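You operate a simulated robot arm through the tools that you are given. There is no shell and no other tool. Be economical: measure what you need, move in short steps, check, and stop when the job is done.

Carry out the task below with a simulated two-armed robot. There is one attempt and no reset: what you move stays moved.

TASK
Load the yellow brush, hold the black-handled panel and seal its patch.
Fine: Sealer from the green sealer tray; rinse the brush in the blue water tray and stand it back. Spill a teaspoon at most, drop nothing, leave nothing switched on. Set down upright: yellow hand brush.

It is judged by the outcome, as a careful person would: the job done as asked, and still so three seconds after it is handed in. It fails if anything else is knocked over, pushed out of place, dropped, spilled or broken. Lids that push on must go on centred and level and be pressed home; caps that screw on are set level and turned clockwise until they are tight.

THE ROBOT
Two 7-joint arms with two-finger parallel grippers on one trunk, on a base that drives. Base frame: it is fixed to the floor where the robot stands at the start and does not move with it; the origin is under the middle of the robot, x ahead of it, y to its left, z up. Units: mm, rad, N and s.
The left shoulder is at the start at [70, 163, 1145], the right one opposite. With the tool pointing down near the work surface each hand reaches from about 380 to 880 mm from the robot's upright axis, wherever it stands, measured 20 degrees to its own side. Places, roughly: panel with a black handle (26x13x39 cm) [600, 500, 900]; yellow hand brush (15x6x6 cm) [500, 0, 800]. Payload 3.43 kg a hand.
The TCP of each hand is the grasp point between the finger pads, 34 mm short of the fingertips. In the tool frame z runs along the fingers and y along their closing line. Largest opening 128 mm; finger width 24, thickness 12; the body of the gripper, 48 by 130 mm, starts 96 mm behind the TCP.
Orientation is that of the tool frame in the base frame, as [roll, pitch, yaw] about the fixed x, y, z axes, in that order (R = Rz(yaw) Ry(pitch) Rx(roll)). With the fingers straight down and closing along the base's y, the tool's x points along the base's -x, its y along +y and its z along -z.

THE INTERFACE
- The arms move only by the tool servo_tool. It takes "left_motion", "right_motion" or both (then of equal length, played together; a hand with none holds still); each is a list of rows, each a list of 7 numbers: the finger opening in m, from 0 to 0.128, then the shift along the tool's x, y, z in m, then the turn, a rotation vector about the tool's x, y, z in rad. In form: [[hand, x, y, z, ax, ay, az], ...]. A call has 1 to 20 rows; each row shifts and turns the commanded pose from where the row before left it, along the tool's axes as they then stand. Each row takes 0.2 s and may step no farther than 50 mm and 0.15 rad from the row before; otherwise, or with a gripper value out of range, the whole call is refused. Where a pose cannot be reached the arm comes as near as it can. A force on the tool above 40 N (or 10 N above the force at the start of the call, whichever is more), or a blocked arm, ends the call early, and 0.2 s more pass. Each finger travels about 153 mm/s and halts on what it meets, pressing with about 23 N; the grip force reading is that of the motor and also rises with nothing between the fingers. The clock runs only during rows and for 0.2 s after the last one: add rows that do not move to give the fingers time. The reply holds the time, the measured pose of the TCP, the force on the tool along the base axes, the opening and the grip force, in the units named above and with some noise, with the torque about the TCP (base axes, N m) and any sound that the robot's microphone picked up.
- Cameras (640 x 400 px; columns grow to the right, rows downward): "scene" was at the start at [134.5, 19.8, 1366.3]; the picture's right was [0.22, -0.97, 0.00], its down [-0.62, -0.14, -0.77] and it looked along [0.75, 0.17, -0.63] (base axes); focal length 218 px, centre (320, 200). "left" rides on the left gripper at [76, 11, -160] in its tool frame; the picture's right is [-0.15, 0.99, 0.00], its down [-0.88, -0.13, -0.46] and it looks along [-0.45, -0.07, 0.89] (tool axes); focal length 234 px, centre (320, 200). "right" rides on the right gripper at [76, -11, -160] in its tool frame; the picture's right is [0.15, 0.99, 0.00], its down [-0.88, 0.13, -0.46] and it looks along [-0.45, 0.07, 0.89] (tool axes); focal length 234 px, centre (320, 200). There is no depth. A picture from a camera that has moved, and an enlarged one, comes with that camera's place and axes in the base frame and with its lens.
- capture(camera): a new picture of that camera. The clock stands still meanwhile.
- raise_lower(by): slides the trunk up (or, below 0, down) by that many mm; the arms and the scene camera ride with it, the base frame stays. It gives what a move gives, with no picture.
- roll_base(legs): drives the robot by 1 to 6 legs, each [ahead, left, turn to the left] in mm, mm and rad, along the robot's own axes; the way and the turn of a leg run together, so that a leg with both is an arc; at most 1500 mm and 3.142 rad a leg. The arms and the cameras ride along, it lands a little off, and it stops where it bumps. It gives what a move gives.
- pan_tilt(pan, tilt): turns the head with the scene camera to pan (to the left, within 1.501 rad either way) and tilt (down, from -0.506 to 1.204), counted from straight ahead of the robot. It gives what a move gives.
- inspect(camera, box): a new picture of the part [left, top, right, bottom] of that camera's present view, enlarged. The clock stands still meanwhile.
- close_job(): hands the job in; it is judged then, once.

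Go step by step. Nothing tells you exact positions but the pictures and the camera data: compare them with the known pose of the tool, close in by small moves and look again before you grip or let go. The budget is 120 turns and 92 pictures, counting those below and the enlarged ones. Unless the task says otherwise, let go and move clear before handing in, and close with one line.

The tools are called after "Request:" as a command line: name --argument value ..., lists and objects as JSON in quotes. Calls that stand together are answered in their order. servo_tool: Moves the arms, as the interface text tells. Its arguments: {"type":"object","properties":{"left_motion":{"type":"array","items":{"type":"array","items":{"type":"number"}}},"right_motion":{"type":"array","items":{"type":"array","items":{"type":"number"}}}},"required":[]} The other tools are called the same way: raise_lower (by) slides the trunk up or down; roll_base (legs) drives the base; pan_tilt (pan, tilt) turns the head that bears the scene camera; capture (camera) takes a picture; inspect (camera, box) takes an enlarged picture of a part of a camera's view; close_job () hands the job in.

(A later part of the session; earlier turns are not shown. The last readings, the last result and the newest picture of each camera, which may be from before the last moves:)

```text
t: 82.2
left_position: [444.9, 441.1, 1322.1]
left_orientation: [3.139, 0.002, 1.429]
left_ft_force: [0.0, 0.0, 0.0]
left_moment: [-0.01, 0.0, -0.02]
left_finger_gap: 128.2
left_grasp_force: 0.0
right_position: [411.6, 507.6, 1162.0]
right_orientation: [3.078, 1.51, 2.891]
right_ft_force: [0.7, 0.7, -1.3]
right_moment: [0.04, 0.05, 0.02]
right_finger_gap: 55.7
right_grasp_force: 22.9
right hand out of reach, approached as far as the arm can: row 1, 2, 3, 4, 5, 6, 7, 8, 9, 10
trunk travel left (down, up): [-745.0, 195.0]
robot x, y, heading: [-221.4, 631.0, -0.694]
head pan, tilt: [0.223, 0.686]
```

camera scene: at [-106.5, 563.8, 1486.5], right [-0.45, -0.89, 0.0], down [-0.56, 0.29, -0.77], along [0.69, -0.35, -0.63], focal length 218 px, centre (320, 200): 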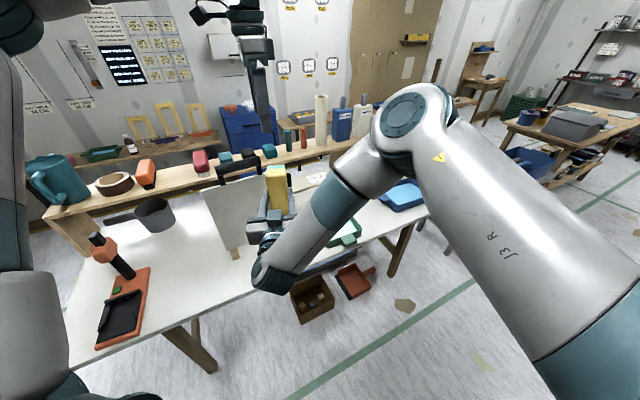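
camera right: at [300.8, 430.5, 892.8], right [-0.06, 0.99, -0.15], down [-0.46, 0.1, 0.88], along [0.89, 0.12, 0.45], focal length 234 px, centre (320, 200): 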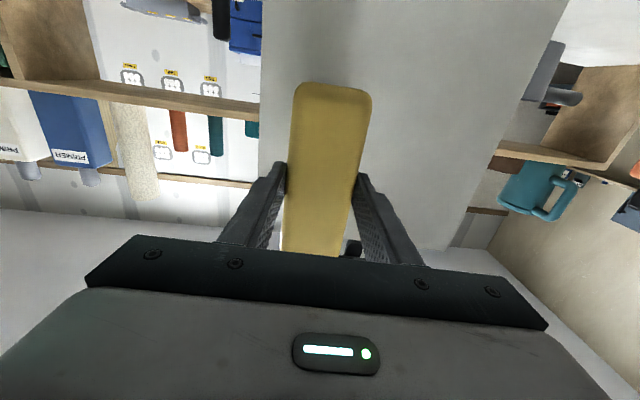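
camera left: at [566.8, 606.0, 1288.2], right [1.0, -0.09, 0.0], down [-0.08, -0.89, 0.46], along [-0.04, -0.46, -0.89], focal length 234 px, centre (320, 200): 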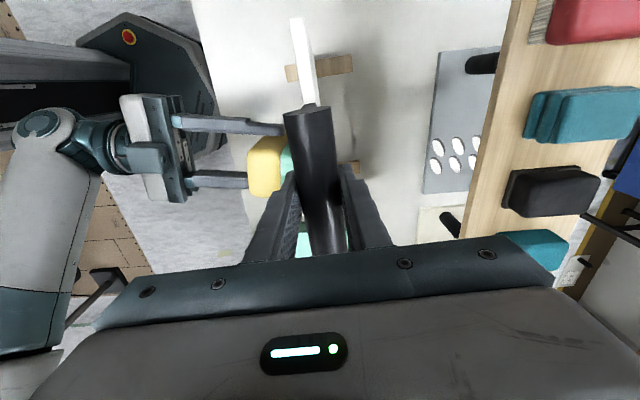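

Lowering made it worse: the limit is the tool being horizontal below shoulder height. I'll lower the trunk instead, so the brush works near shoulder height; both hands stay clear of the panel on the way down.

Request:
raise_lower --by -250

Request:
servo_tool --right_motion '[[0.03, 0, 0, 0, -0.08, -0.03, 0], [0.03, 0, 0, 0, -0.08, -0.03, 0], [0.03, 0, 0, 0, -0.08, 0, 0], [0.03, 0, 0, 0, 0, 0, 0]]'

Request:
capture --camera "scene"

```text
t: 84.8
left_position: [445.3, 441.4, 1072.0]
left_orientation: [3.14, 0.002, 1.429]
left_ft_force: [0.6, 0.1, -0.2]
left_moment: [-0.02, 0.02, 0.01]
left_finger_gap: 128.2
left_grasp_force: 0.1
right_position: [410.5, 508.0, 912.1]
right_orientation: [3.082, 1.513, 2.895]
right_ft_force: [0.2, 0.2, -1.5]
right_moment: [-0.02, 0.05, -0.02]
right_finger_gap: 55.4
right_grasp_force: 22.6
trunk travel left (down, up): [-495.0, 445.0]
robot x, y, heading: [-221.9, 632.3, -0.693]
head pan, tilt: [0.223, 0.686]
```

```text
t: 85.8
left_position: [446.5, 441.0, 1071.6]
left_orientation: [3.141, 0.002, 1.429]
left_ft_force: [-0.3, 0.6, 0.0]
left_moment: [-0.03, 0.03, 0.02]
left_finger_gap: 128.0
left_grasp_force: 0.1
right_position: [406.1, 505.2, 932.1]
right_orientation: [3.008, 1.504, 2.885]
right_ft_force: [1.0, -0.8, -1.9]
right_moment: [0.02, 0.05, 0.0]
right_finger_gap: 55.5
right_grasp_force: 23.7
right hand out of reach, approached as far as the arm can: row 1, 2, 3
trunk travel left (down, up): [-495.0, 445.0]
robot x, y, heading: [-223.3, 635.1, -0.698]
head pan, tilt: [0.223, 0.686]
```

```text
31 pictures are left
camera scene: at [-105.0, 562.9, 1236.2], right [-0.45, -0.89, 0.0], down [-0.57, 0.29, -0.77], along [0.69, -0.35, -0.63], focal length 218 px, centre (320, 200)
```

scene: 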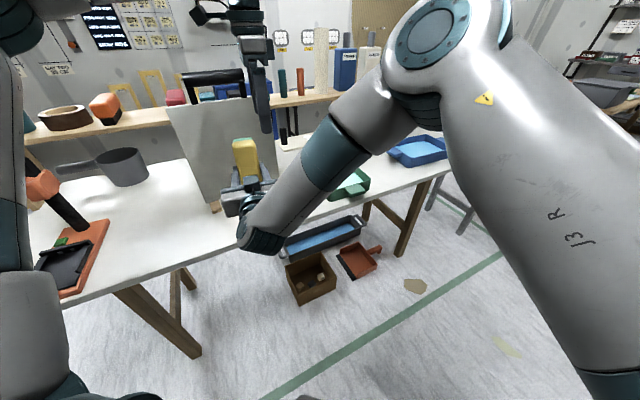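

I'll test whether moving forward a little frees the wrist to square up (still about 50 mm from the panel after this).

Request:
servo_tool --right_motion '[[0.03, 0, 0, 0.02, 0, 0, 0], [0.03, 0, 0, 0.02, 0, 0, 0], [0.03, 0, 0, 0, -0.06, -0.03, 0], [0.03, 0, 0, 0, -0.06, -0.03, 0], [0.03, 0, 0, 0, -0.06, 0, 0], [0.03, 0, 0, 0, 0, 0, 0]]'

```text
t: 87.2
left_position: [445.0, 440.7, 1071.9]
left_orientation: [3.141, 0.001, 1.43]
left_ft_force: [0.2, -0.5, 0.4]
left_moment: [0.06, 0.03, 0.0]
left_finger_gap: 127.8
left_grasp_force: 0.0
right_position: [405.8, 506.1, 933.1]
right_orientation: [3.01, 1.507, 2.885]
right_ft_force: [0.2, -0.2, -2.4]
right_moment: [0.01, 0.05, -0.04]
right_finger_gap: 55.5
right_grasp_force: 22.8
right hand out of reach, approached as far as the arm can: row 1, 2, 3, 4, 5
trunk travel left (down, up): [-495.0, 445.0]
robot x, y, heading: [-221.5, 633.1, -0.694]
head pan, tilt: [0.223, 0.686]
```

The limit seems to be a wrist roll joint, so I'll test rolling the brush about the tool axis; a horizontal brush with vertical strokes would serve as well.

Request:
servo_tool --right_motion '[[0.03, 0, 0, 0, 0, 0, 0.15], [0.03, 0, 0, 0, 0, 0, 0.15], [0.03, 0, 0, 0, 0, 0, 0.15], [0.03, 0, 0, 0, 0, 0, 0.15], [0.03, 0, 0, 0, 0, 0, 0.15], [0.03, 0, 0, 0, 0, 0, 0.15], [0.03, 0, 0, 0, 0, 0, 0]]'

```text
t: 88.8
left_position: [445.5, 441.7, 1073.7]
left_orientation: [-3.141, 0.002, 1.428]
left_ft_force: [0.0, -0.5, -0.3]
left_moment: [0.01, -0.01, -0.03]
left_finger_gap: 128.0
left_grasp_force: 0.1
right_position: [405.8, 507.7, 932.9]
right_orientation: [1.65, 0.661, 1.5]
right_ft_force: [-1.2, 0.4, -1.4]
right_moment: [0.06, 0.03, -0.02]
right_finger_gap: 55.7
right_grasp_force: 23.1
trunk travel left (down, up): [-495.0, 445.0]
robot x, y, heading: [-218.7, 631.5, -0.699]
head pan, tilt: [0.223, 0.686]
```

Rolling is free in that direction. Now testing if it can square up to the panel in this roll.

Request:
servo_tool --right_motion '[[0.03, 0, 0, 0, -0.052, 0.035, 0], [0.03, 0, 0, 0, -0.052, 0.035, 0], [0.03, 0, 0, 0, -0.052, 0.035, 0], [0.03, 0, 0, 0.01, 0, 0, 0], [0.03, 0, 0, 0, 0, 0, 0]]'

```text
t: 90.0
left_position: [445.3, 441.6, 1072.6]
left_orientation: [3.139, 0.003, 1.429]
left_ft_force: [0.0, 0.3, -0.5]
left_moment: [0.03, 0.03, 0.04]
left_finger_gap: 127.7
left_grasp_force: 0.1
right_position: [416.0, 506.9, 934.7]
right_orientation: [1.653, 0.662, 1.498]
right_ft_force: [-0.4, -0.6, -0.3]
right_moment: [0.02, 0.08, -0.03]
right_finger_gap: 55.5
right_grasp_force: 23.4
right hand out of reach, approached as far as the arm can: row 1, 2, 3
trunk travel left (down, up): [-495.0, 445.0]
robot x, y, heading: [-220.3, 635.2, -0.697]
head pan, tilt: [0.223, 0.686]
```

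Position is free but tilt is limited by how folded the arm is; nearer the panel it's straighter. I'll move ahead to about 14 mm from the panel and test squaring there.

Request:
servo_tool --right_motion '[[0.03, 0, 0, 0.025, 0, 0, 0], [0.03, 0, 0, 0.025, 0, 0, 0], [0.03, 0, 0, 0, -0.052, 0.035, 0], [0.03, 0, 0, 0, -0.052, 0.035, 0], [0.03, 0, 0, 0, -0.052, 0.035, 0], [0.03, 0, 0, 0, 0, 0, 0]]'

Request:
capture --camera "right"

```text
t: 91.4
left_position: [446.0, 441.1, 1071.0]
left_orientation: [-3.142, 0.002, 1.428]
left_ft_force: [0.0, -0.5, -0.1]
left_moment: [0.0, -0.01, 0.04]
left_finger_gap: 127.9
left_grasp_force: 0.0
right_position: [463.1, 501.7, 940.6]
right_orientation: [1.663, 0.663, 1.499]
right_ft_force: [-0.9, -0.1, -2.3]
right_moment: [-0.04, 0.03, 0.01]
right_finger_gap: 55.4
right_grasp_force: 23.3
right hand out of reach, approached as far as the arm can: row 1, 2, 3, 4, 5
trunk travel left (down, up): [-495.0, 445.0]
robot x, y, heading: [-224.1, 632.6, -0.696]
head pan, tilt: [0.223, 0.686]
```

```text
30 pictures are left
camera right: at [306.2, 575.2, 896.1], right [0.14, 0.71, 0.69], down [-0.48, -0.56, 0.68], along [0.86, -0.43, 0.27], focal length 234 px, centre (320, 200)
```

right: 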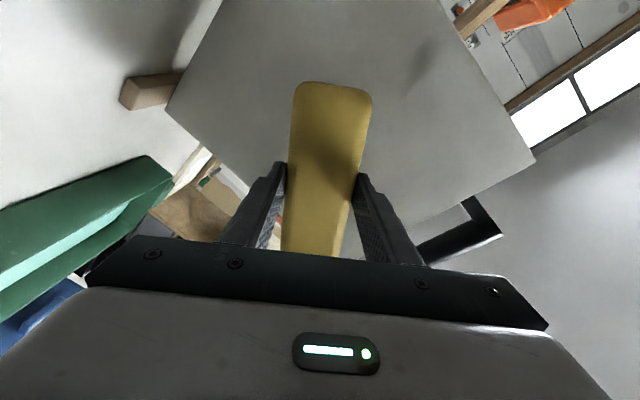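

The robot-frame pose is workable as it stands; only the world heading is off by 0.19. I'll tilt and retract the left hand (tilting about the bar axis eases its reach), then reposition the base so this same right-arm pose squares with the panel.

Request:
servo_tool --left_motion '[[0.128, 0, 0, 0, -0.125, 0, 0], [0.128, 0, 0, 0, -0.125, 0, 0], [0.128, 0, 0, 0, -0.125, 0, 0], [0.128, 0, 0, 0, -0.125, 0, 0], [0.128, 0, 0, -0.042, 0, 0, 0], [0.128, 0, 0, -0.042, 0, 0, 0], [0.128, 0, 0, -0.042, 0, 0, 0], [0.128, 0, 0, 0, 0, 0, 0]]'

Request:
roll_base --legs '[[-46, -38.5, 0], [0, 0, 0.19], [57, -103, 0]]'

Request:
capture --camera "scene"

```text
t: 93.2
left_position: [387.3, 452.0, 1184.3]
left_orientation: [2.64, 0.001, 1.429]
left_ft_force: [0.0, -0.3, -0.8]
left_moment: [0.0, 0.0, 0.0]
left_finger_gap: 127.9
left_grasp_force: 0.0
right_position: [462.6, 500.6, 940.8]
right_orientation: [1.664, 0.663, 1.499]
right_ft_force: [-0.1, 0.2, -1.2]
right_moment: [-0.03, 0.03, 0.01]
right_finger_gap: 55.4
right_grasp_force: 22.9
trunk travel left (down, up): [-495.0, 445.0]
robot x, y, heading: [-219.2, 631.8, -0.695]
head pan, tilt: [0.223, 0.686]
```

```text
t: 95.7
left_position: [352.1, 452.8, 1184.5]
left_orientation: [2.641, 0.002, 1.619]
left_ft_force: [-0.2, -1.1, 0.2]
left_moment: [0.04, -0.02, 0.06]
left_finger_gap: 128.0
left_grasp_force: 0.0
right_position: [416.7, 515.6, 940.6]
right_orientation: [1.665, 0.661, 1.69]
right_ft_force: [-0.1, -0.1, -2.0]
right_moment: [0.0, 0.06, -0.02]
right_finger_gap: 55.7
right_grasp_force: 23.1
trunk travel left (down, up): [-495.0, 445.0]
robot x, y, heading: [-279.6, 514.7, -0.503]
head pan, tilt: [0.223, 0.686]
```

```text
29 pictures are left
camera scene: at [-152.1, 469.0, 1236.3], right [-0.28, -0.96, 0.0], down [-0.61, 0.18, -0.77], along [0.74, -0.21, -0.63], focal length 218 px, centre (320, 200)
```

scene: 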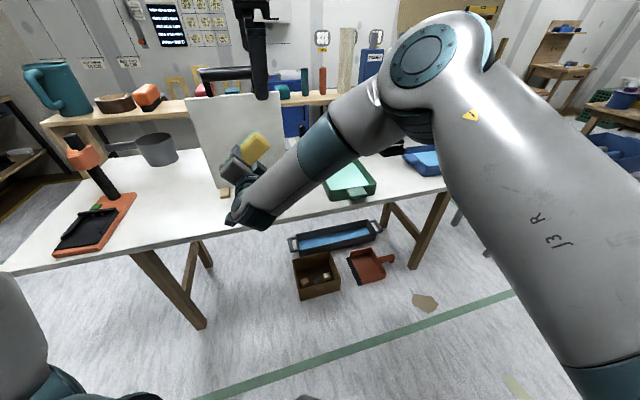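

Square in heading. Rolling the brush to horizontal, then a short drive ahead so that the brush ends about 20 mm short of the panel.

Request:
servo_tool --right_motion '[[0.03, 0, 0, 0, 0, 0, 0.132], [0.03, 0, 0, 0, 0, 0, 0.132], [0.03, 0, 0, 0, 0, 0, 0.132], [0.03, 0, 0, 0, 0, 0, 0.132], [0.03, 0, 0, 0, 0, 0, 0.132], [0.03, 0, 0, 0, 0, 0, 0]]'

Request:
roll_base --legs '[[46, 26, 0]]'

Request:
servo_tool --left_motion '[[0.128, 0.02, 0.036, 0.006, 0, 0, 0], [0.128, 0.024, 0.036, 0.006, 0, 0, 0], [0.128, 0.024, 0.036, 0.006, 0, 0, 0], [0.128, 0, 0, 0, 0, 0, 0]]'

Request:
capture --camera "left"

Request:
capture --camera "scene"

```text
t: 97.1
left_position: [353.1, 453.9, 1183.8]
left_orientation: [2.641, 0.002, 1.619]
left_ft_force: [0.3, -0.3, 0.5]
left_moment: [0.01, 0.02, 0.0]
left_finger_gap: 128.1
left_grasp_force: 0.1
right_position: [416.4, 516.1, 940.1]
right_orientation: [1.647, 0.004, 1.635]
right_ft_force: [0.1, 0.3, -2.2]
right_moment: [0.0, 0.07, 0.08]
right_finger_gap: 55.5
right_grasp_force: 22.8
trunk travel left (down, up): [-495.0, 445.0]
robot x, y, heading: [-280.4, 516.7, -0.502]
head pan, tilt: [0.223, 0.686]
```

```text
t: 98.1
left_position: [405.2, 453.4, 1183.3]
left_orientation: [2.642, 0.002, 1.618]
left_ft_force: [0.5, 0.9, -0.4]
left_moment: [-0.06, 0.03, 0.01]
left_finger_gap: 128.0
left_grasp_force: 0.1
right_position: [469.2, 516.0, 938.9]
right_orientation: [1.645, 0.004, 1.634]
right_ft_force: [0.9, 0.1, -2.3]
right_moment: [-0.02, 0.04, 0.0]
right_finger_gap: 55.6
right_grasp_force: 23.3
trunk travel left (down, up): [-495.0, 445.0]
robot x, y, heading: [-227.0, 516.9, -0.506]
head pan, tilt: [0.223, 0.686]
```

```text
t: 99.1
left_position: [504.4, 526.9, 1222.0]
left_orientation: [2.641, 0.002, 1.62]
left_ft_force: [-0.4, -0.5, 0.2]
left_moment: [-0.01, 0.0, -0.02]
left_finger_gap: 127.7
left_grasp_force: 0.1
right_position: [468.3, 516.8, 939.6]
right_orientation: [1.644, 0.005, 1.633]
right_ft_force: [-0.1, -0.8, -1.0]
right_moment: [0.03, 0.06, 0.04]
right_finger_gap: 55.8
right_grasp_force: 23.2
trunk travel left (down, up): [-495.0, 445.0]
robot x, y, heading: [-229.6, 516.4, -0.511]
head pan, tilt: [0.223, 0.686]
```

```text
28 pictures are left
camera left: at [435.2, 600.8, 1367.8], right [0.87, -0.1, 0.48], down [-0.29, -0.9, 0.34], along [0.39, -0.43, -0.81], focal length 234 px, centre (320, 200)
```

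left: 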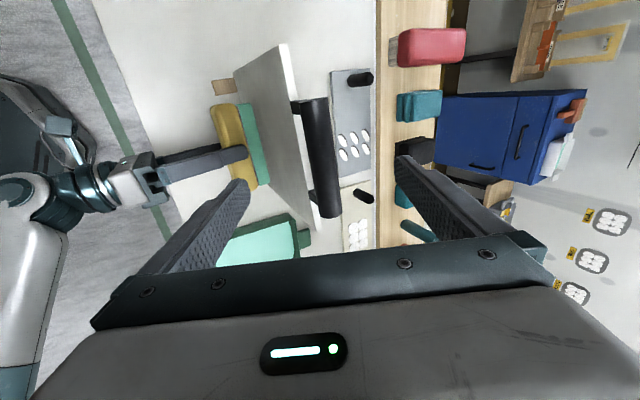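

```text
27 pictures are left
camera scene: at [-100.5, 469.7, 1236.3], right [-0.28, -0.96, 0.0], down [-0.61, 0.18, -0.77], along [0.74, -0.21, -0.63], focal length 218 px, centre (320, 200)
```

scene: 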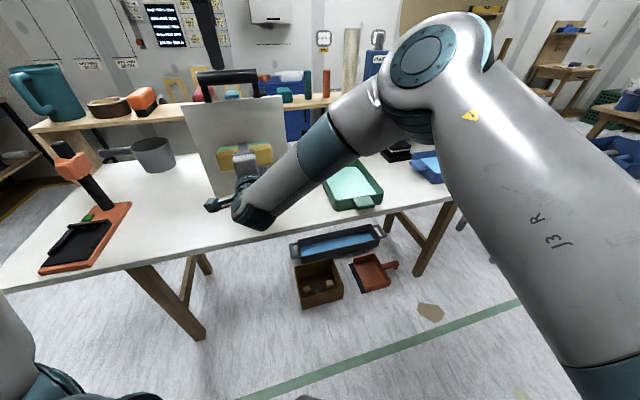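

Both well placed. The left hand advances onto the bar along its tilted axis and narrows.

Request:
servo_tool --left_motion '[[0.128, 0, 0.001, 0.033, 0, 0, 0], [0.128, 0, 0, 0.033, 0, 0, 0], [0.128, 0, 0, 0.033, 0, 0, 0], [0.1, 0, 0, 0, 0, 0, 0], [0.08, 0, 0, 0, 0, 0, 0], [0.06, 0, 0, 0, 0, 0, 0], [0.055, 0, 0, 0, 0, 0, 0]]'

Request:
inspect --camera "left" --box '[200, 60, 440, 270]'

Request:
inspect --camera "scene" --box '[170, 40, 310, 200]'

```text
t: 100.7
left_position: [552.6, 529.8, 1135.3]
left_orientation: [2.641, 0.0, 1.62]
left_ft_force: [0.3, 0.6, 0.9]
left_moment: [0.05, 0.04, -0.01]
left_finger_gap: 55.1
left_grasp_force: 0.0
right_position: [467.7, 516.1, 939.9]
right_orientation: [1.643, 0.005, 1.635]
right_ft_force: [0.1, -0.7, -1.3]
right_moment: [0.04, 0.04, 0.01]
right_finger_gap: 55.4
right_grasp_force: 23.2
trunk travel left (down, up): [-495.0, 445.0]
robot x, y, heading: [-227.8, 519.5, -0.506]
head pan, tilt: [0.223, 0.686]
```

```text
1.90 times, centred on (320, 165) of left
camera zoom: at [482.3, 603.5, 1280.9], right [0.87, -0.1, 0.48], down [-0.29, -0.9, 0.34], along [0.39, -0.43, -0.81], focal length 446 px, centre (320, 267)
```

zoom: 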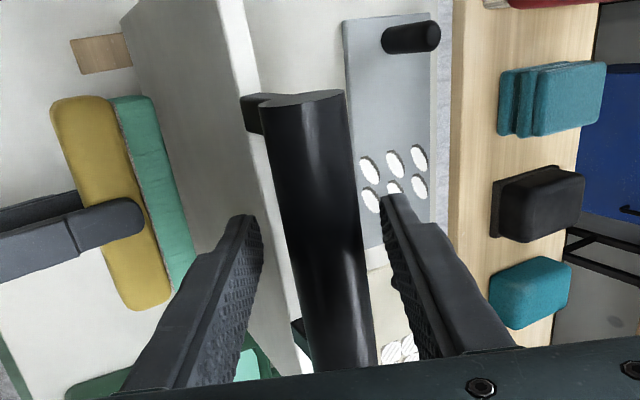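

```text
2.50 times, centred on (240, 120) of scene
camera zoom: at [-100.2, 470.1, 1236.3], right [-0.28, -0.96, 0.0], down [-0.61, 0.18, -0.77], along [0.74, -0.21, -0.63], focal length 546 px, centre (520, 400)
```

zoom: 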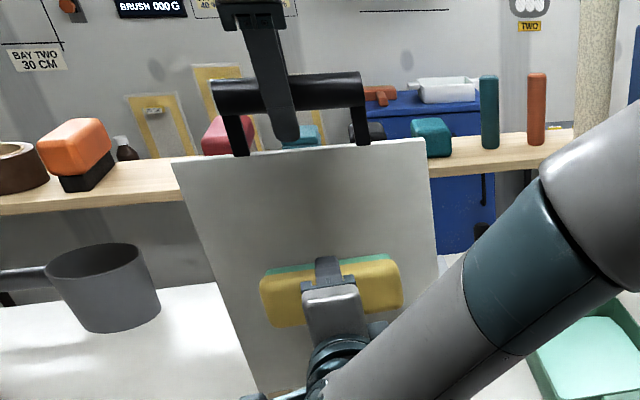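

Centred on the bar with clearance above the panel. Closing the left grip.

Request:
servo_tool --left_motion '[[0.048, 0, -0.001, 0, 0, 0, 0], [0.042, 0, 0, 0, 0, 0, 0], [0.036, 0, 0, 0, 0, 0, 0], [0.03, 0, 0, 0, 0, 0, 0], [0.025, 0, 0, 0, 0, 0, 0], [0.02, 0, 0, 0, 0, 0, 0], [0.015, 0, 0, 0, 0, 0, 0], [0.015, 0, 0, 0, 0, 0, 0]]'

Request:
inspect --camera "left" --box '[200, 60, 440, 270]'

```text
t: 102.5
left_position: [551.7, 530.0, 1135.4]
left_orientation: [2.639, 0.003, 1.62]
left_ft_force: [1.3, -0.8, 6.7]
left_moment: [-0.41, -0.11, 0.33]
left_finger_gap: 31.4
left_grasp_force: 23.6
right_position: [468.5, 516.5, 939.0]
right_orientation: [1.644, 0.007, 1.634]
right_ft_force: [0.4, -0.1, -1.5]
right_moment: [0.01, 0.08, -0.04]
right_finger_gap: 55.4
right_grasp_force: 23.2
trunk travel left (down, up): [-495.0, 445.0]
robot x, y, heading: [-226.4, 517.1, -0.501]
head pan, tilt: [0.223, 0.686]
```

```text
1.90 times, centred on (320, 165) of left
camera zoom: at [480.5, 603.6, 1280.7], right [0.87, -0.1, 0.48], down [-0.29, -0.89, 0.34], along [0.39, -0.43, -0.81], focal length 446 px, centre (320, 267)
```

zoom: 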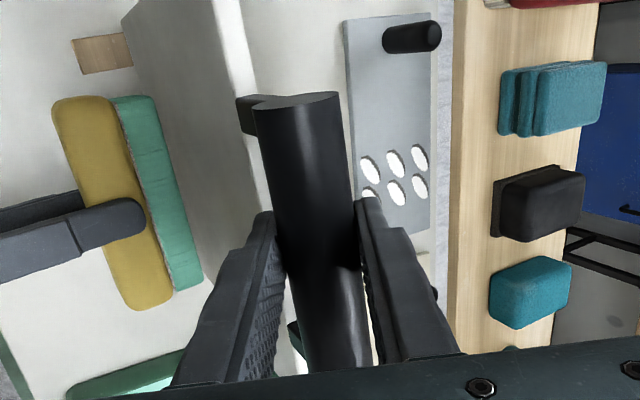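

Panel held. Now advancing the brush gently to touch the panel's face.

Request:
servo_tool --right_motion '[[0.03, 0, 0, 0.008, 0, 0, 0], [0.03, 0, 0, 0.006, 0, 0, 0], [0.03, 0, 0, 0.004, 0, 0, 0], [0.03, 0, 0, 0.003, 0, 0, 0], [0.03, 0, 0, 0.003, 0, 0, 0], [0.03, 0, 0, 0, 0, 0, 0]]'

Request:
inspect --camera "scene" --box '[170, 60, 310, 200]'

```text
t: 103.9
left_position: [548.8, 531.5, 1137.2]
left_orientation: [2.638, 0.002, 1.619]
left_ft_force: [12.8, 6.7, 10.4]
left_moment: [0.75, -0.3, -0.29]
left_finger_gap: 31.2
left_grasp_force: 23.0
right_position: [490.1, 519.3, 941.0]
right_orientation: [1.651, 0.005, 1.629]
right_ft_force: [-19.0, -4.9, 0.6]
right_moment: [0.11, -0.53, 0.01]
right_finger_gap: 55.7
right_grasp_force: 22.5
trunk travel left (down, up): [-495.0, 445.0]
robot x, y, heading: [-226.0, 518.0, -0.504]
head pan, tilt: [0.223, 0.686]
```

```text
2.86 times, centred on (240, 130) of scene
camera zoom: at [-102.5, 470.2, 1236.6], right [-0.28, -0.96, 0.0], down [-0.61, 0.18, -0.77], along [0.74, -0.21, -0.63], focal length 624 px, centre (549, 400)
```

zoom: 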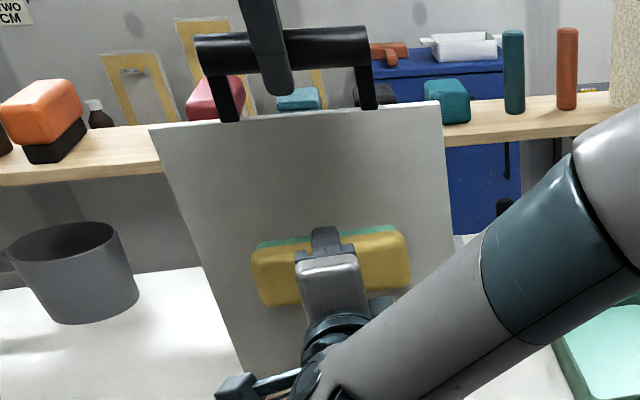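

Contact at 19 N. I'll ease slightly and stroke upward, then back off a bit and look for the trace.

Request:
servo_tool --right_motion '[[0.03, 0, 0, -0.002, 0, 0, 0], [0.03, 0, 0.012, -0.0009, 0, 0, 0], [0.03, 0, 0.012, -0.0009, 0, 0, 0], [0.03, 0, 0.012, -0.0009, 0, 0, 0], [0.03, 0, 0.012, -0.0009, 0, 0, 0], [0.03, 0, 0.012, -0.0009, 0, 0, 0], [0.03, 0, 0, 0, 0, 0, 0]]'

Request:
inspect --camera "scene" --box '[170, 60, 310, 200]'

```text
t: 105.5
left_position: [550.9, 531.1, 1136.2]
left_orientation: [2.637, 0.004, 1.619]
left_ft_force: [14.7, 4.5, 18.0]
left_moment: [-0.6, -0.35, 0.15]
left_finger_gap: 31.3
left_grasp_force: 23.3
right_position: [489.0, 518.0, 998.7]
right_orientation: [1.645, 0.006, 1.635]
right_ft_force: [-17.4, -1.4, -11.0]
right_moment: [0.17, 0.27, -0.49]
right_finger_gap: 55.7
right_grasp_force: 23.5
trunk travel left (down, up): [-495.0, 445.0]
robot x, y, heading: [-227.0, 513.8, -0.505]
head pan, tilt: [0.223, 0.686]
```

```text
2.86 times, centred on (240, 130) of scene
camera zoom: at [-101.8, 470.5, 1236.5], right [-0.28, -0.96, 0.0], down [-0.61, 0.18, -0.77], along [0.74, -0.21, -0.63], focal length 624 px, centre (549, 400)
```

zoom: 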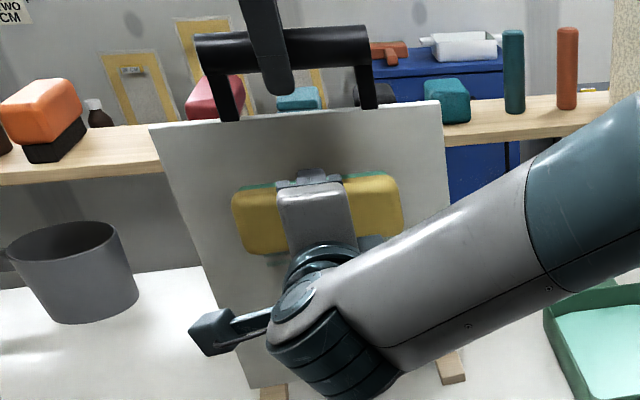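

No trace below the brush yet. I'll back the brush off and look at the face directly.

Request:
servo_tool --right_motion '[[0.03, 0, 0, -0.015, 0, 0, 0], [0.03, 0, 0, -0.02, 0, 0, 0], [0.03, 0.04, -0.02, -0.01, 0, 0, 0], [0.03, 0.04, -0.02, 0, 0, 0, 0], [0.03, 0.03, -0.02, 0, 0, 0, 0], [0.03, 0, 0, 0, 0, 0, 0]]'

Request:
capture --camera "right"

Request:
inspect --camera "scene" --box '[170, 60, 310, 200]'

```text
t: 106.9
left_position: [548.9, 530.7, 1136.5]
left_orientation: [2.639, 0.001, 1.62]
left_ft_force: [2.2, 1.8, 15.6]
left_moment: [-0.17, -0.05, 0.49]
left_finger_gap: 31.2
left_grasp_force: 23.0
right_position: [428.9, 587.6, 968.0]
right_orientation: [1.646, 0.004, 1.633]
right_ft_force: [-0.1, -0.1, -1.6]
right_moment: [0.01, 0.07, -0.01]
right_finger_gap: 55.3
right_grasp_force: 23.0
right hand out of reach, approached as far as the arm can: row 4, 5
trunk travel left (down, up): [-495.0, 445.0]
robot x, y, heading: [-227.9, 518.5, -0.505]
head pan, tilt: [0.223, 0.686]
```

```text
21 pictures are left
camera right: at [263.9, 652.8, 968.6], right [0.06, 0.16, 0.99], down [-0.39, -0.91, 0.17], along [0.92, -0.39, 0.0], focal length 234 px, centre (320, 200)
```

right: 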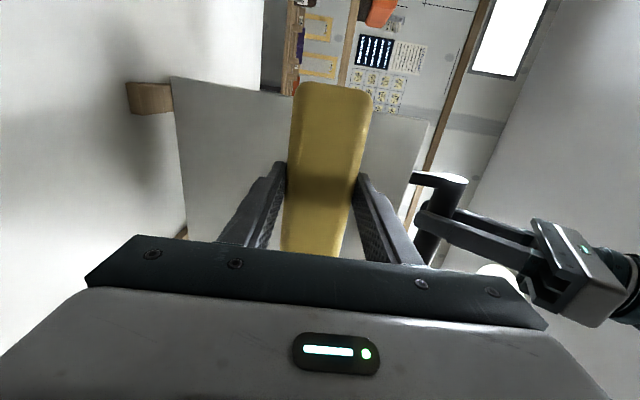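

```text
2.86 times, centred on (240, 130) of scene
camera zoom: at [-101.9, 470.4, 1236.5], right [-0.28, -0.96, 0.0], down [-0.61, 0.18, -0.77], along [0.74, -0.21, -0.63], focal length 624 px, centre (549, 400)
```

zoom: 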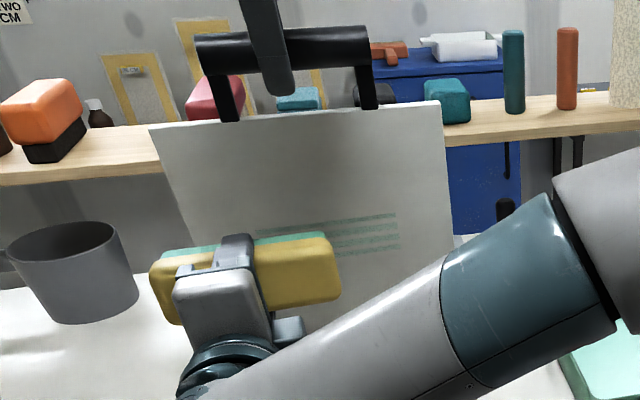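

A teal trace now shows on the face — the brush marks this side. I'll move the brush aside to see the whole trace.

Request:
servo_tool --right_motion '[[0.03, -0.045, -0.01, -0.005, 0, 0, 0], [0.03, -0.045, -0.02, 0, 0, 0, 0], [0.03, -0.045, -0.02, 0, 0, 0, 0], [0.03, -0.045, -0.02, 0, 0, 0, 0], [0.03, 0, 0, 0, 0, 0, 0]]'

Request:
inspect --camera "scene" --box '[170, 60, 310, 200]'

```text
t: 108.1
left_position: [550.4, 530.5, 1134.5]
left_orientation: [2.641, 0.003, 1.619]
left_ft_force: [1.4, 1.1, 11.0]
left_moment: [-0.11, -0.09, 0.25]
left_finger_gap: 31.2
left_grasp_force: 22.9
right_position: [429.3, 463.1, 934.6]
right_orientation: [1.652, -0.012, 1.607]
right_ft_force: [0.0, 0.2, -1.7]
right_moment: [0.02, 0.05, 0.01]
right_finger_gap: 55.7
right_grasp_force: 22.9
right hand out of reach, approached as far as the arm can: row 3, 4
trunk travel left (down, up): [-495.0, 445.0]
robot x, y, heading: [-225.5, 519.7, -0.51]
head pan, tilt: [0.223, 0.686]
```

```text
2.86 times, centred on (240, 130) of scene
camera zoom: at [-101.4, 470.2, 1236.5], right [-0.28, -0.96, 0.0], down [-0.61, 0.18, -0.77], along [0.74, -0.21, -0.63], focal length 624 px, centre (549, 400)
```

zoom: 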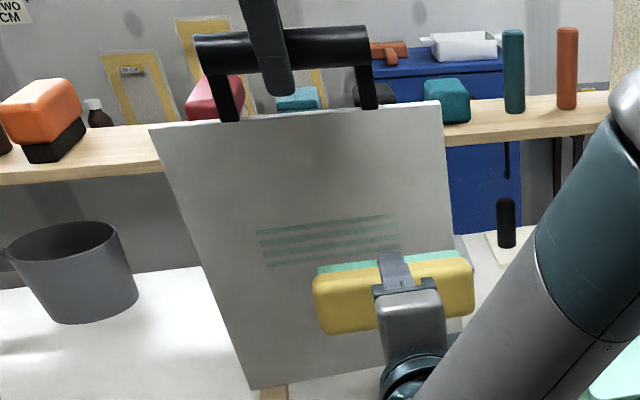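

Request:
inspect --camera "scene" --box '[215, 95, 285, 160]'

```text
6.15 times, centred on (250, 128) of scene
camera zoom: at [-101.4, 470.2, 1236.5], right [-0.28, -0.96, 0.0], down [-0.61, 0.18, -0.77], along [0.74, -0.21, -0.63], focal length 1344 px, centre (751, 646)
```

zoom: 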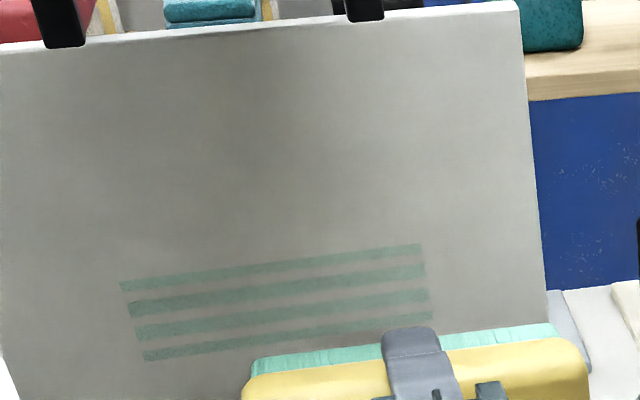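

The trace is four thin lines spaced like my 12 mm steps: each sample lays a narrow strip, so strokes must be slow (about 5 mm per step). I'll re-engage higher up and check the contact force first.

Request:
servo_tool --right_motion '[[0.03, 0.0175, 0.026, 0.013, 0, 0.013, -0.008], [0.03, 0.0175, 0.026, 0.013, 0, 0.014, -0.009], [0.03, 0.0175, 0.026, 0.013, 0, 0, 0], [0.03, 0, 0, 0.008, 0, 0, 0], [0.03, 0, 0, 0.006, 0, 0, 0], [0.03, 0, 0, 0.004, 0, 0, 0], [0.03, 0, 0, 0, 0, 0, 0]]'

```text
t: 109.7
left_position: [551.1, 530.8, 1135.2]
left_orientation: [2.642, 0.002, 1.62]
left_ft_force: [6.4, 0.1, 6.5]
left_moment: [-0.03, -0.07, 0.4]
left_finger_gap: 31.2
left_grasp_force: 22.9
right_position: [483.9, 533.3, 1008.1]
right_orientation: [1.645, 0.022, 1.661]
right_ft_force: [-7.1, 0.9, -0.2]
right_moment: [-0.11, -0.14, -0.41]
right_finger_gap: 55.5
right_grasp_force: 22.8
trunk travel left (down, up): [-495.0, 445.0]
robot x, y, heading: [-226.6, 517.4, -0.508]
head pan, tilt: [0.223, 0.686]
```

Contact at about 7 N, slightly off in yaw; correcting while stroking slowly downward.

Request:
servo_tool --right_motion '[[0.03, -0.006, 0, 0, 0, -0.013, 0.009], [0.03, -0.006, 0, 0.002, 0, -0.013, 0.008], [0.03, 0, 0, 0.002, 0, 0, 0], [0.03, 0, -0.005, 0.0005, 0, 0, 0], [0.03, 0, -0.005, 0.0005, 0, 0, 0], [0.03, 0, -0.005, 0.0004, 0, 0, 0], [0.03, 0, -0.005, 0.0004, 0, 0, 0], [0.03, 0, -0.005, 0.0004, 0, 0, 0], [0.03, 0, -0.005, 0.0004, 0, 0, 0], [0.03, 0, -0.005, 0.0004, 0, 0, 0], [0.03, 0, -0.005, 0.0004, 0, 0, 0], [0.03, 0, -0.005, 0.0004, 0, 0, 0], [0.03, 0, -0.005, 0.0004, 0, 0, 0], [0.03, 0, -0.005, 0.0004, 0, 0, 0], [0.03, 0, -0.005, 0.0004, 0, 0, 0], [0.03, 0, -0.005, 0.0004, 0, 0, 0], [0.03, 0, -0.005, 0.0004, 0, 0, 0], [0.03, 0, -0.005, 0.0004, 0, 0, 0], [0.03, 0, -0.005, 0.0004, 0, 0, 0]]'

Request:
inspect --camera "scene" --box '[200, 80, 290, 170]'

```text
t: 113.7
left_position: [550.1, 530.7, 1135.0]
left_orientation: [2.638, 0.001, 1.621]
left_ft_force: [1.0, -1.3, 11.0]
left_moment: [0.21, -0.03, -0.37]
left_finger_gap: 31.1
left_grasp_force: 23.1
right_position: [487.5, 520.2, 937.2]
right_orientation: [1.651, 0.004, 1.629]
right_ft_force: [0.5, 0.3, -1.0]
right_moment: [0.02, 0.08, -0.03]
right_finger_gap: 55.6
right_grasp_force: 22.9
right hand out of reach, approached as far as the arm can: row 18, 19
trunk travel left (down, up): [-495.0, 445.0]
robot x, y, heading: [-226.6, 518.0, -0.505]
head pan, tilt: [0.223, 0.686]
```

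```text
4.44 times, centred on (245, 125) of scene
camera zoom: at [-101.3, 469.8, 1236.4], right [-0.28, -0.96, 0.0], down [-0.61, 0.18, -0.77], along [0.74, -0.21, -0.63], focal length 971 px, centre (653, 533)
```

zoom: 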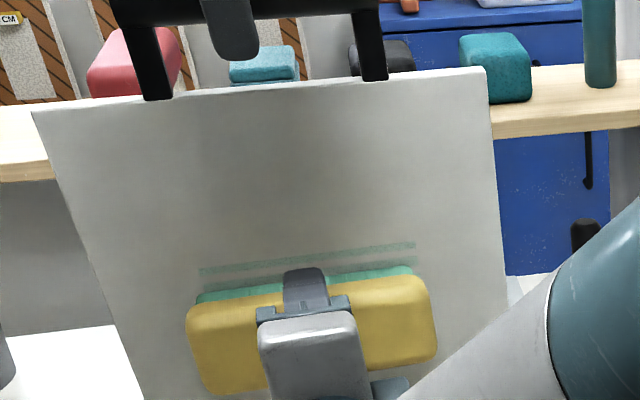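

Deposits appear only below z≈977, so that is the patch's upper edge and it likely extends down around the panel's middle; the arm stops at z≈937. I'll back off, release, lower the trunk 70 mm and regrip to reach the lower part.

Request:
servo_tool --left_motion '[[0.035, 0, 0, 0, 0, 0, 0], [0.045, 0, 0, 0, 0, 0, 0], [0.06, 0, 0, 0, 0, 0, 0], [0.1, 0, 0, 0, 0, 0, 0], [0.128, 0, 0, 0, 0, 0, 0], [0.128, 0, 0, -0.04, 0, 0, 0], [0.128, 0, 0, -0.04, 0, 0, 0], [0.128, 0, 0, -0.04, 0, 0, 0], [0.128, 0, 0, -0.04, 0, 0, 0], [0.128, 0, 0, 0, 0, 0, 0]]' --right_motion '[[0.03, 0, 0, -0.015, 0, 0, 0], [0.03, 0, 0, -0.015, 0, 0, 0], [0.03, 0, 0, 0, 0, 0, 0], [0.03, 0, 0, 0, 0, 0, 0], [0.03, 0, 0, 0, 0, 0, 0], [0.03, 0, 0, 0, 0, 0, 0], [0.03, 0, 0, 0, 0, 0, 0], [0.03, 0, 0, 0, 0, 0, 0], [0.03, 0, 0, 0, 0, 0, 0], [0.03, 0, 0, 0, 0, 0, 0]]'

Request:
raise_lower --by -70

Request:
inspect --camera "scene" --box '[170, 30, 310, 200]'

```text
t: 115.9
left_position: [475.3, 528.0, 1272.6]
left_orientation: [2.642, 0.002, 1.621]
left_ft_force: [0.9, 0.0, -0.3]
left_moment: [0.02, -0.02, 0.01]
left_finger_gap: 127.9
left_grasp_force: 0.0
right_position: [460.7, 518.2, 938.9]
right_orientation: [1.645, 0.006, 1.635]
right_ft_force: [0.9, 0.2, -1.0]
right_moment: [0.01, 0.02, 0.0]
right_finger_gap: 55.6
right_grasp_force: 23.1
trunk travel left (down, up): [-495.0, 445.0]
robot x, y, heading: [-228.0, 516.4, -0.505]
head pan, tilt: [0.223, 0.686]
```

```text
t: 117.0
left_position: [475.1, 529.0, 1203.1]
left_orientation: [2.64, 0.001, 1.621]
left_ft_force: [0.3, 0.0, -0.3]
left_moment: [0.01, -0.01, 0.0]
left_finger_gap: 127.9
left_grasp_force: 0.1
right_position: [460.4, 517.5, 871.2]
right_orientation: [1.641, 0.004, 1.634]
right_ft_force: [-0.8, -0.3, -0.8]
right_moment: [-0.01, 0.03, -0.03]
right_finger_gap: 55.6
right_grasp_force: 23.3
trunk travel left (down, up): [-425.0, 515.0]
robot x, y, heading: [-228.5, 518.2, -0.503]
head pan, tilt: [0.223, 0.686]
```

```text
2.35 times, centred on (240, 115) of scene
camera zoom: at [-100.7, 470.1, 1166.4], right [-0.28, -0.96, 0.0], down [-0.61, 0.18, -0.77], along [0.74, -0.21, -0.63], focal length 514 px, centre (508, 400)
```

zoom: 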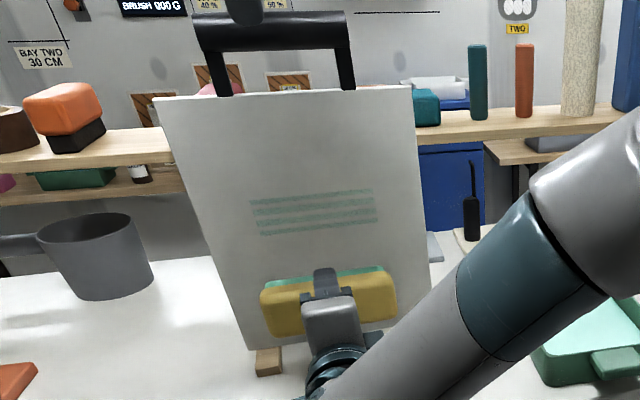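

Reachable height now covers the lower part, and the four lines are clearly visible. Left hand back to the bar, then check before closing.

Request:
servo_tool --left_motion '[[0.128, 0, 0.035, -0.003, 0, 0, 0], [0.128, 0, 0, 0.033, 0, 0, 0], [0.128, 0, 0, 0.033, 0, 0, 0], [0.128, 0, 0, 0.033, 0, 0, 0], [0.1, 0, 0, 0, 0, 0, 0], [0.08, 0, 0, 0, 0, 0, 0], [0.06, 0, 0, 0, 0, 0, 0], [0.06, 0, 0, 0, 0, 0, 0]]'

Request:
inspect --camera "left" --box '[200, 60, 440, 270]'

```text
t: 118.8
left_position: [551.6, 532.5, 1137.0]
left_orientation: [2.642, 0.001, 1.621]
left_ft_force: [-1.1, 0.2, -0.6]
left_moment: [-0.03, -0.01, 0.02]
left_finger_gap: 59.9
left_grasp_force: 0.1
right_position: [459.2, 519.4, 868.7]
right_orientation: [1.644, 0.005, 1.633]
right_ft_force: [-0.8, -1.2, -2.0]
right_moment: [-0.02, 0.05, 0.01]
right_finger_gap: 55.4
right_grasp_force: 22.7
trunk travel left (down, up): [-425.0, 515.0]
robot x, y, heading: [-225.8, 521.1, -0.503]
head pan, tilt: [0.223, 0.686]
```

```text
1.90 times, centred on (320, 165) of left
camera zoom: at [481.6, 605.0, 1283.1], right [0.87, -0.1, 0.48], down [-0.29, -0.9, 0.34], along [0.39, -0.43, -0.81], focal length 446 px, centre (320, 267)
```

zoom: 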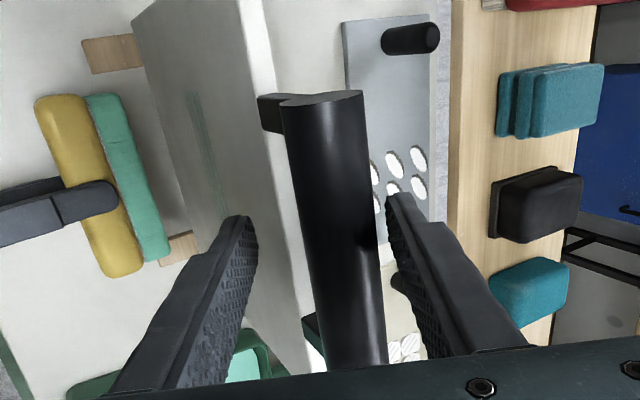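

The panel has crept about 8 mm backward; I'll centre on the bar, grip, and draw it gently back to its place.

Request:
servo_tool --left_motion '[[0.055, 0, 0.004, 0, 0, 0, 0], [0.05, 0, 0.003, 0, 0, 0, 0], [0.044, 0, 0, 0, 0, 0, 0], [0.038, 0, 0, 0, 0, 0, 0], [0.032, 0, 0, 0, 0, 0, 0], [0.026, 0, 0, 0, 0, 0, 0], [0.02, 0, 0, 0, 0, 0, 0], [0.015, 0, 0, 0, 0, 0, 0], [0.015, 0, 0, 0, 0, 0, 0], [0.015, 0, -0.0018, -0.001, 0, 0, 0], [0.015, 0, -0.0018, -0.001, 0, 0, 0], [0.015, 0, -0.0017, -0.001, 0, 0, 0], [0.015, 0, -0.0017, -0.001, 0, 0, 0], [0.015, 0, 0, 0, 0, 0, 0]]'

```text
t: 121.8
left_position: [548.9, 531.7, 1140.8]
left_orientation: [2.64, 0.002, 1.62]
left_ft_force: [1.7, 1.0, 13.5]
left_moment: [0.16, -0.2, -0.18]
left_finger_gap: 31.2
left_grasp_force: 22.8
right_position: [458.9, 518.2, 870.9]
right_orientation: [1.643, 0.005, 1.634]
right_ft_force: [1.0, -0.6, -2.0]
right_moment: [0.0, 0.03, 0.01]
right_finger_gap: 55.4
right_grasp_force: 22.6
trunk travel left (down, up): [-425.0, 515.0]
robot x, y, heading: [-225.1, 521.3, -0.505]
head pan, tilt: [0.223, 0.686]
```

Panel gripped and drawn back. I'll press the handle down slightly for steadiness and engage the brush low on the panel.

Request:
servo_tool --left_motion '[[0.015, 0, -0.001, 0.0018, 0, 0, 0], [0.015, 0, -0.001, 0.0018, 0, 0, 0], [0.015, 0, 0, 0, 0, 0, 0], [0.015, 0, 0, 0, 0, 0, 0], [0.015, 0, 0, 0, 0, 0, 0], [0.015, 0, 0, 0, 0, 0, 0], [0.015, 0, 0, 0, 0, 0, 0]]' --right_motion '[[0.03, 0, 0, 0, 0, 0, 0], [0.03, 0, 0, 0, 0, 0, 0], [0.03, 0, 0, 0.012, 0, 0, 0], [0.03, 0, 0, 0.008, 0, 0, 0], [0.03, 0, 0, 0.005, 0, 0, 0], [0.03, 0, 0, 0.003, 0, 0, 0], [0.03, 0, 0, 0, 0, 0, 0]]'

```text
t: 123.4
left_position: [546.7, 531.8, 1137.7]
left_orientation: [2.64, 0.002, 1.619]
left_ft_force: [3.2, 1.3, 25.8]
left_moment: [0.25, -0.21, -0.31]
left_finger_gap: 31.3
left_grasp_force: 23.0
right_position: [485.4, 520.8, 869.6]
right_orientation: [1.651, 0.006, 1.631]
right_ft_force: [-0.6, 0.4, -2.1]
right_moment: [-0.04, 0.04, 0.02]
right_finger_gap: 55.4
right_grasp_force: 23.2
trunk travel left (down, up): [-425.0, 515.0]
robot x, y, heading: [-228.5, 517.8, -0.507]
head pan, tilt: [0.223, 0.686]
```

The handle is pressed down about 25 N, steady. Advancing the brush a bit more to touch.

Request:
servo_tool --right_motion '[[0.03, 0, 0, 0.002, 0, 0, 0], [0.03, 0, 0, 0.002, 0, 0, 0], [0.03, 0, 0, 0.0015, 0, 0, 0], [0.03, 0, 0, 0, 0, 0, 0]]'

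```text
t: 124.4
left_position: [548.6, 532.3, 1136.5]
left_orientation: [2.639, 0.001, 1.62]
left_ft_force: [3.3, -0.3, 22.2]
left_moment: [-0.19, -0.19, 0.36]
left_finger_gap: 31.2
left_grasp_force: 23.5
right_position: [489.2, 519.9, 870.1]
right_orientation: [1.652, 0.005, 1.628]
right_ft_force: [0.0, -0.7, -1.2]
right_moment: [-0.01, 0.06, -0.02]
right_finger_gap: 55.5
right_grasp_force: 23.2
trunk travel left (down, up): [-425.0, 515.0]
robot x, y, heading: [-228.0, 519.0, -0.503]
head pan, tilt: [0.223, 0.686]
```

Request:
servo_tool --right_motion '[[0.03, 0, 0, 0.002, 0, 0, 0], [0.03, 0, 0, 0.002, 0, 0, 0], [0.03, 0, 0, 0.002, 0, 0, 0], [0.03, 0, 0, 0, 0, 0, 0]]'

Request:
inspect --camera "left" --box '[180, 60, 380, 230]'

```text
t: 125.4
left_position: [547.2, 531.8, 1137.2]
left_orientation: [2.642, 0.001, 1.621]
left_ft_force: [8.9, 1.1, 18.1]
left_moment: [-0.03, -0.27, 0.36]
left_finger_gap: 30.9
left_grasp_force: 23.0
right_position: [494.6, 519.9, 870.8]
right_orientation: [1.653, 0.005, 1.63]
right_ft_force: [-16.4, -3.0, -4.4]
right_moment: [0.09, -0.14, -0.07]
right_finger_gap: 55.5
right_grasp_force: 23.4
right hand out of reach, approached as far as the arm can: row 1
trunk travel left (down, up): [-425.0, 515.0]
robot x, y, heading: [-226.9, 518.2, -0.499]
head pan, tilt: [0.223, 0.686]
```

```text
2.35 times, centred on (280, 145) of left
camera zoom: at [477.2, 604.6, 1282.7], right [0.87, -0.1, 0.48], down [-0.29, -0.9, 0.34], along [0.39, -0.43, -0.81], focal length 551 px, centre (414, 329)
```

zoom: 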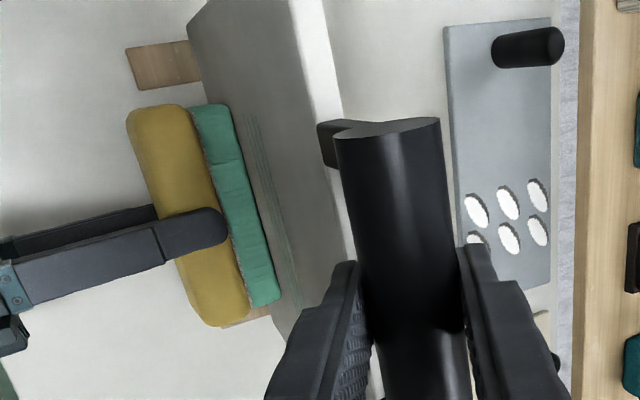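

Contact at 16 N low on the panel. Starting the slow upward stroke, following the slight lean.

Request:
servo_tool --right_motion '[[0.03, 0, 0, -0.0005, 0, 0, 0], [0.03, 0, 0.005, -0.0005, 0, 0, 0], [0.03, 0, 0.005, -0.0005, 0, 0, 0], [0.03, 0, 0.005, -0.0005, 0, 0, 0], [0.03, 0, 0.005, -0.0005, 0, 0, 0], [0.03, 0, 0.005, -0.0005, 0, 0, 0], [0.03, 0, 0.005, -0.0005, 0, 0, 0], [0.03, 0, 0.005, -0.0005, 0, 0, 0], [0.03, 0, 0.005, -0.0005, 0, 0, 0]]'

```text
t: 127.4
left_position: [549.2, 530.4, 1137.5]
left_orientation: [2.638, 0.002, 1.62]
left_ft_force: [5.9, 1.1, 18.6]
left_moment: [-0.27, -0.1, 0.45]
left_finger_gap: 31.3
left_grasp_force: 22.9
right_position: [494.3, 520.5, 911.0]
right_orientation: [1.642, 0.005, 1.634]
right_ft_force: [-9.3, -0.5, -6.5]
right_moment: [0.07, 0.16, -0.11]
right_finger_gap: 55.8
right_grasp_force: 22.6
trunk travel left (down, up): [-425.0, 515.0]
robot x, y, heading: [-226.4, 514.2, -0.507]
head pan, tilt: [0.223, 0.686]
```

Contact holding at about 9 N. Continuing the slow stroke up past the upper edge of the patch.

Request:
servo_tool --right_motion '[[0.03, 0, 0.005, -0.0002, 0, 0, 0], [0.03, 0, 0.005, -0.0003, 0, 0, 0], [0.03, 0, 0.005, -0.0003, 0, 0, 0], [0.03, 0, 0.005, -0.0003, 0, 0, 0], [0.03, 0, 0.005, -0.0003, 0, 0, 0], [0.03, 0, 0.005, -0.0004, 0, 0, 0], [0.03, 0, 0.005, -0.0004, 0, 0, 0], [0.03, 0, 0.005, -0.0004, 0, 0, 0], [0.03, 0, 0.005, -0.0004, 0, 0, 0], [0.03, 0, 0.005, -0.0004, 0, 0, 0]]'

Request:
inspect --camera "scene" --box '[170, 30, 310, 200]'

```text
t: 129.6
left_position: [548.7, 531.1, 1138.3]
left_orientation: [2.636, 0.002, 1.62]
left_ft_force: [12.5, 0.1, 22.2]
left_moment: [-0.15, -0.34, 0.29]
left_finger_gap: 30.9
left_grasp_force: 22.8
right_position: [494.9, 520.3, 960.1]
right_orientation: [1.644, 0.005, 1.633]
right_ft_force: [-19.5, -1.8, -11.3]
right_moment: [-0.03, 0.32, 0.05]
right_finger_gap: 55.9
right_grasp_force: 23.0
trunk travel left (down, up): [-425.0, 515.0]
robot x, y, heading: [-229.0, 517.4, -0.507]
head pan, tilt: [0.223, 0.686]
```

```text
2.35 times, centred on (240, 115) of scene
camera zoom: at [-102.2, 470.0, 1166.6], right [-0.28, -0.96, 0.0], down [-0.61, 0.18, -0.77], along [0.74, -0.21, -0.63], focal length 514 px, centre (508, 400)
```

zoom: 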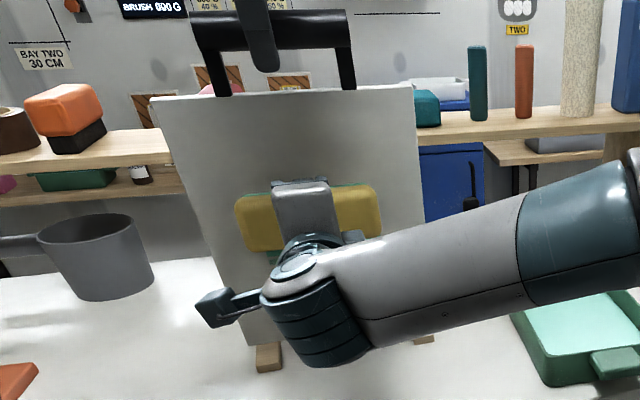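

Force rose to 19 N, so I ease off slightly, finish the stroke to z≈990, then back away and lower the brush to see.

Request:
servo_tool --right_motion '[[0.03, 0, 0.003, -0.002, 0, 0, 0], [0.03, 0, 0.005, -0.0005, 0, 0, 0], [0.03, 0, 0.005, -0.0005, 0, 0, 0], [0.03, 0, 0.005, -0.0005, 0, 0, 0], [0.03, 0, 0.005, -0.0005, 0, 0, 0], [0.03, 0, 0, -0.015, 0, 0, 0], [0.03, 0, 0, -0.02, 0, 0, 0], [0.03, 0, -0.04, 0, 0, 0, 0], [0.03, 0, -0.04, 0, 0, 0, 0], [0.03, 0, -0.04, 0, 0, 0, 0], [0.03, 0, 0, 0, 0, 0, 0]]'

Request:
inspect --camera "scene" --box '[190, 60, 290, 160]'

```text
t: 132.0
left_position: [547.9, 531.6, 1137.5]
left_orientation: [2.639, 0.001, 1.62]
left_ft_force: [2.2, 0.5, 17.1]
left_moment: [0.3, -0.12, -0.18]
left_finger_gap: 31.1
left_grasp_force: 23.6
right_position: [449.4, 517.2, 868.5]
right_orientation: [1.642, 0.005, 1.635]
right_ft_force: [1.0, -0.4, -1.7]
right_moment: [-0.01, 0.06, -0.03]
right_finger_gap: 55.4
right_grasp_force: 23.4
trunk travel left (down, up): [-425.0, 515.0]
robot x, y, heading: [-223.5, 518.2, -0.506]
head pan, tilt: [0.223, 0.686]
```

```text
4.00 times, centred on (240, 110) of scene
camera zoom: at [-102.1, 470.0, 1166.5], right [-0.28, -0.96, 0.0], down [-0.61, 0.18, -0.77], along [0.74, -0.21, -0.63], focal length 874 px, centre (640, 560)
```

zoom: 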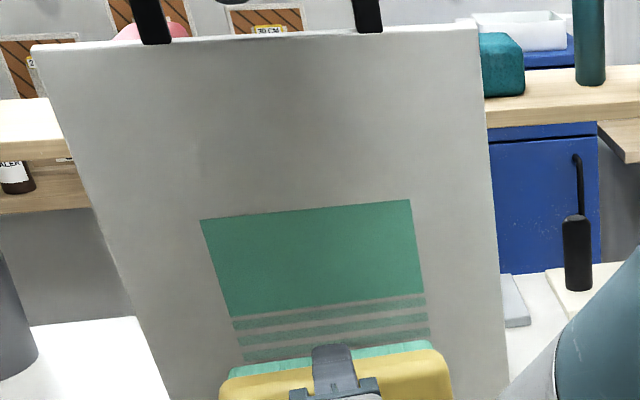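

A solid green rectangle has formed, with a striped, partly coated band below it. I'll lift the brush above to see the lower end of the patch.

Request:
servo_tool --right_motion '[[0.03, 0, 0.045, 0, 0, 0, 0], [0.03, 0, 0.045, 0, 0, 0, 0], [0.03, -0.03, 0.03, 0, 0, 0, 0], [0.03, -0.04, 0, 0, 0, 0, 0], [0.03, -0.04, 0, 0, 0, 0, 0], [0.03, 0, 0, 0, 0, 0, 0]]'

Request:
inspect --camera "scene" --box '[190, 70, 310, 190]'

```text
t: 133.4
left_position: [549.8, 531.6, 1136.4]
left_orientation: [2.639, 0.001, 1.619]
left_ft_force: [2.8, 0.1, 12.3]
left_moment: [0.31, -0.26, -0.34]
left_finger_gap: 31.1
left_grasp_force: 22.7
right_position: [465.8, 407.1, 986.7]
right_orientation: [1.645, 0.006, 1.632]
right_ft_force: [0.2, 0.1, -1.3]
right_moment: [0.0, 0.02, -0.02]
right_finger_gap: 55.5
right_grasp_force: 23.1
trunk travel left (down, up): [-425.0, 515.0]
robot x, y, heading: [-228.8, 517.3, -0.502]
head pan, tilt: [0.223, 0.686]
```

```text
3.33 times, centred on (250, 130) of scene
camera zoom: at [-101.2, 470.1, 1166.4], right [-0.28, -0.96, 0.0], down [-0.61, 0.18, -0.77], along [0.74, -0.21, -0.63], focal length 728 px, centre (553, 433)
```

zoom: 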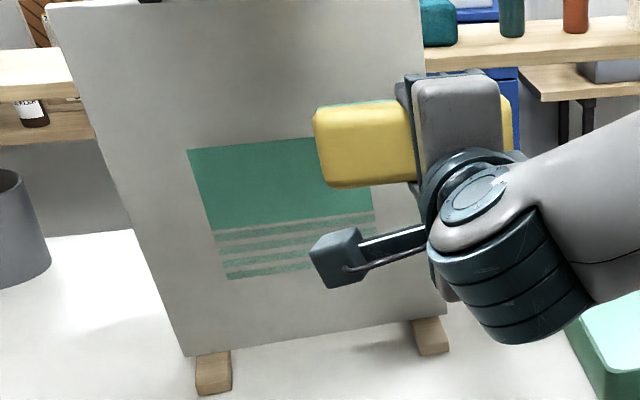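

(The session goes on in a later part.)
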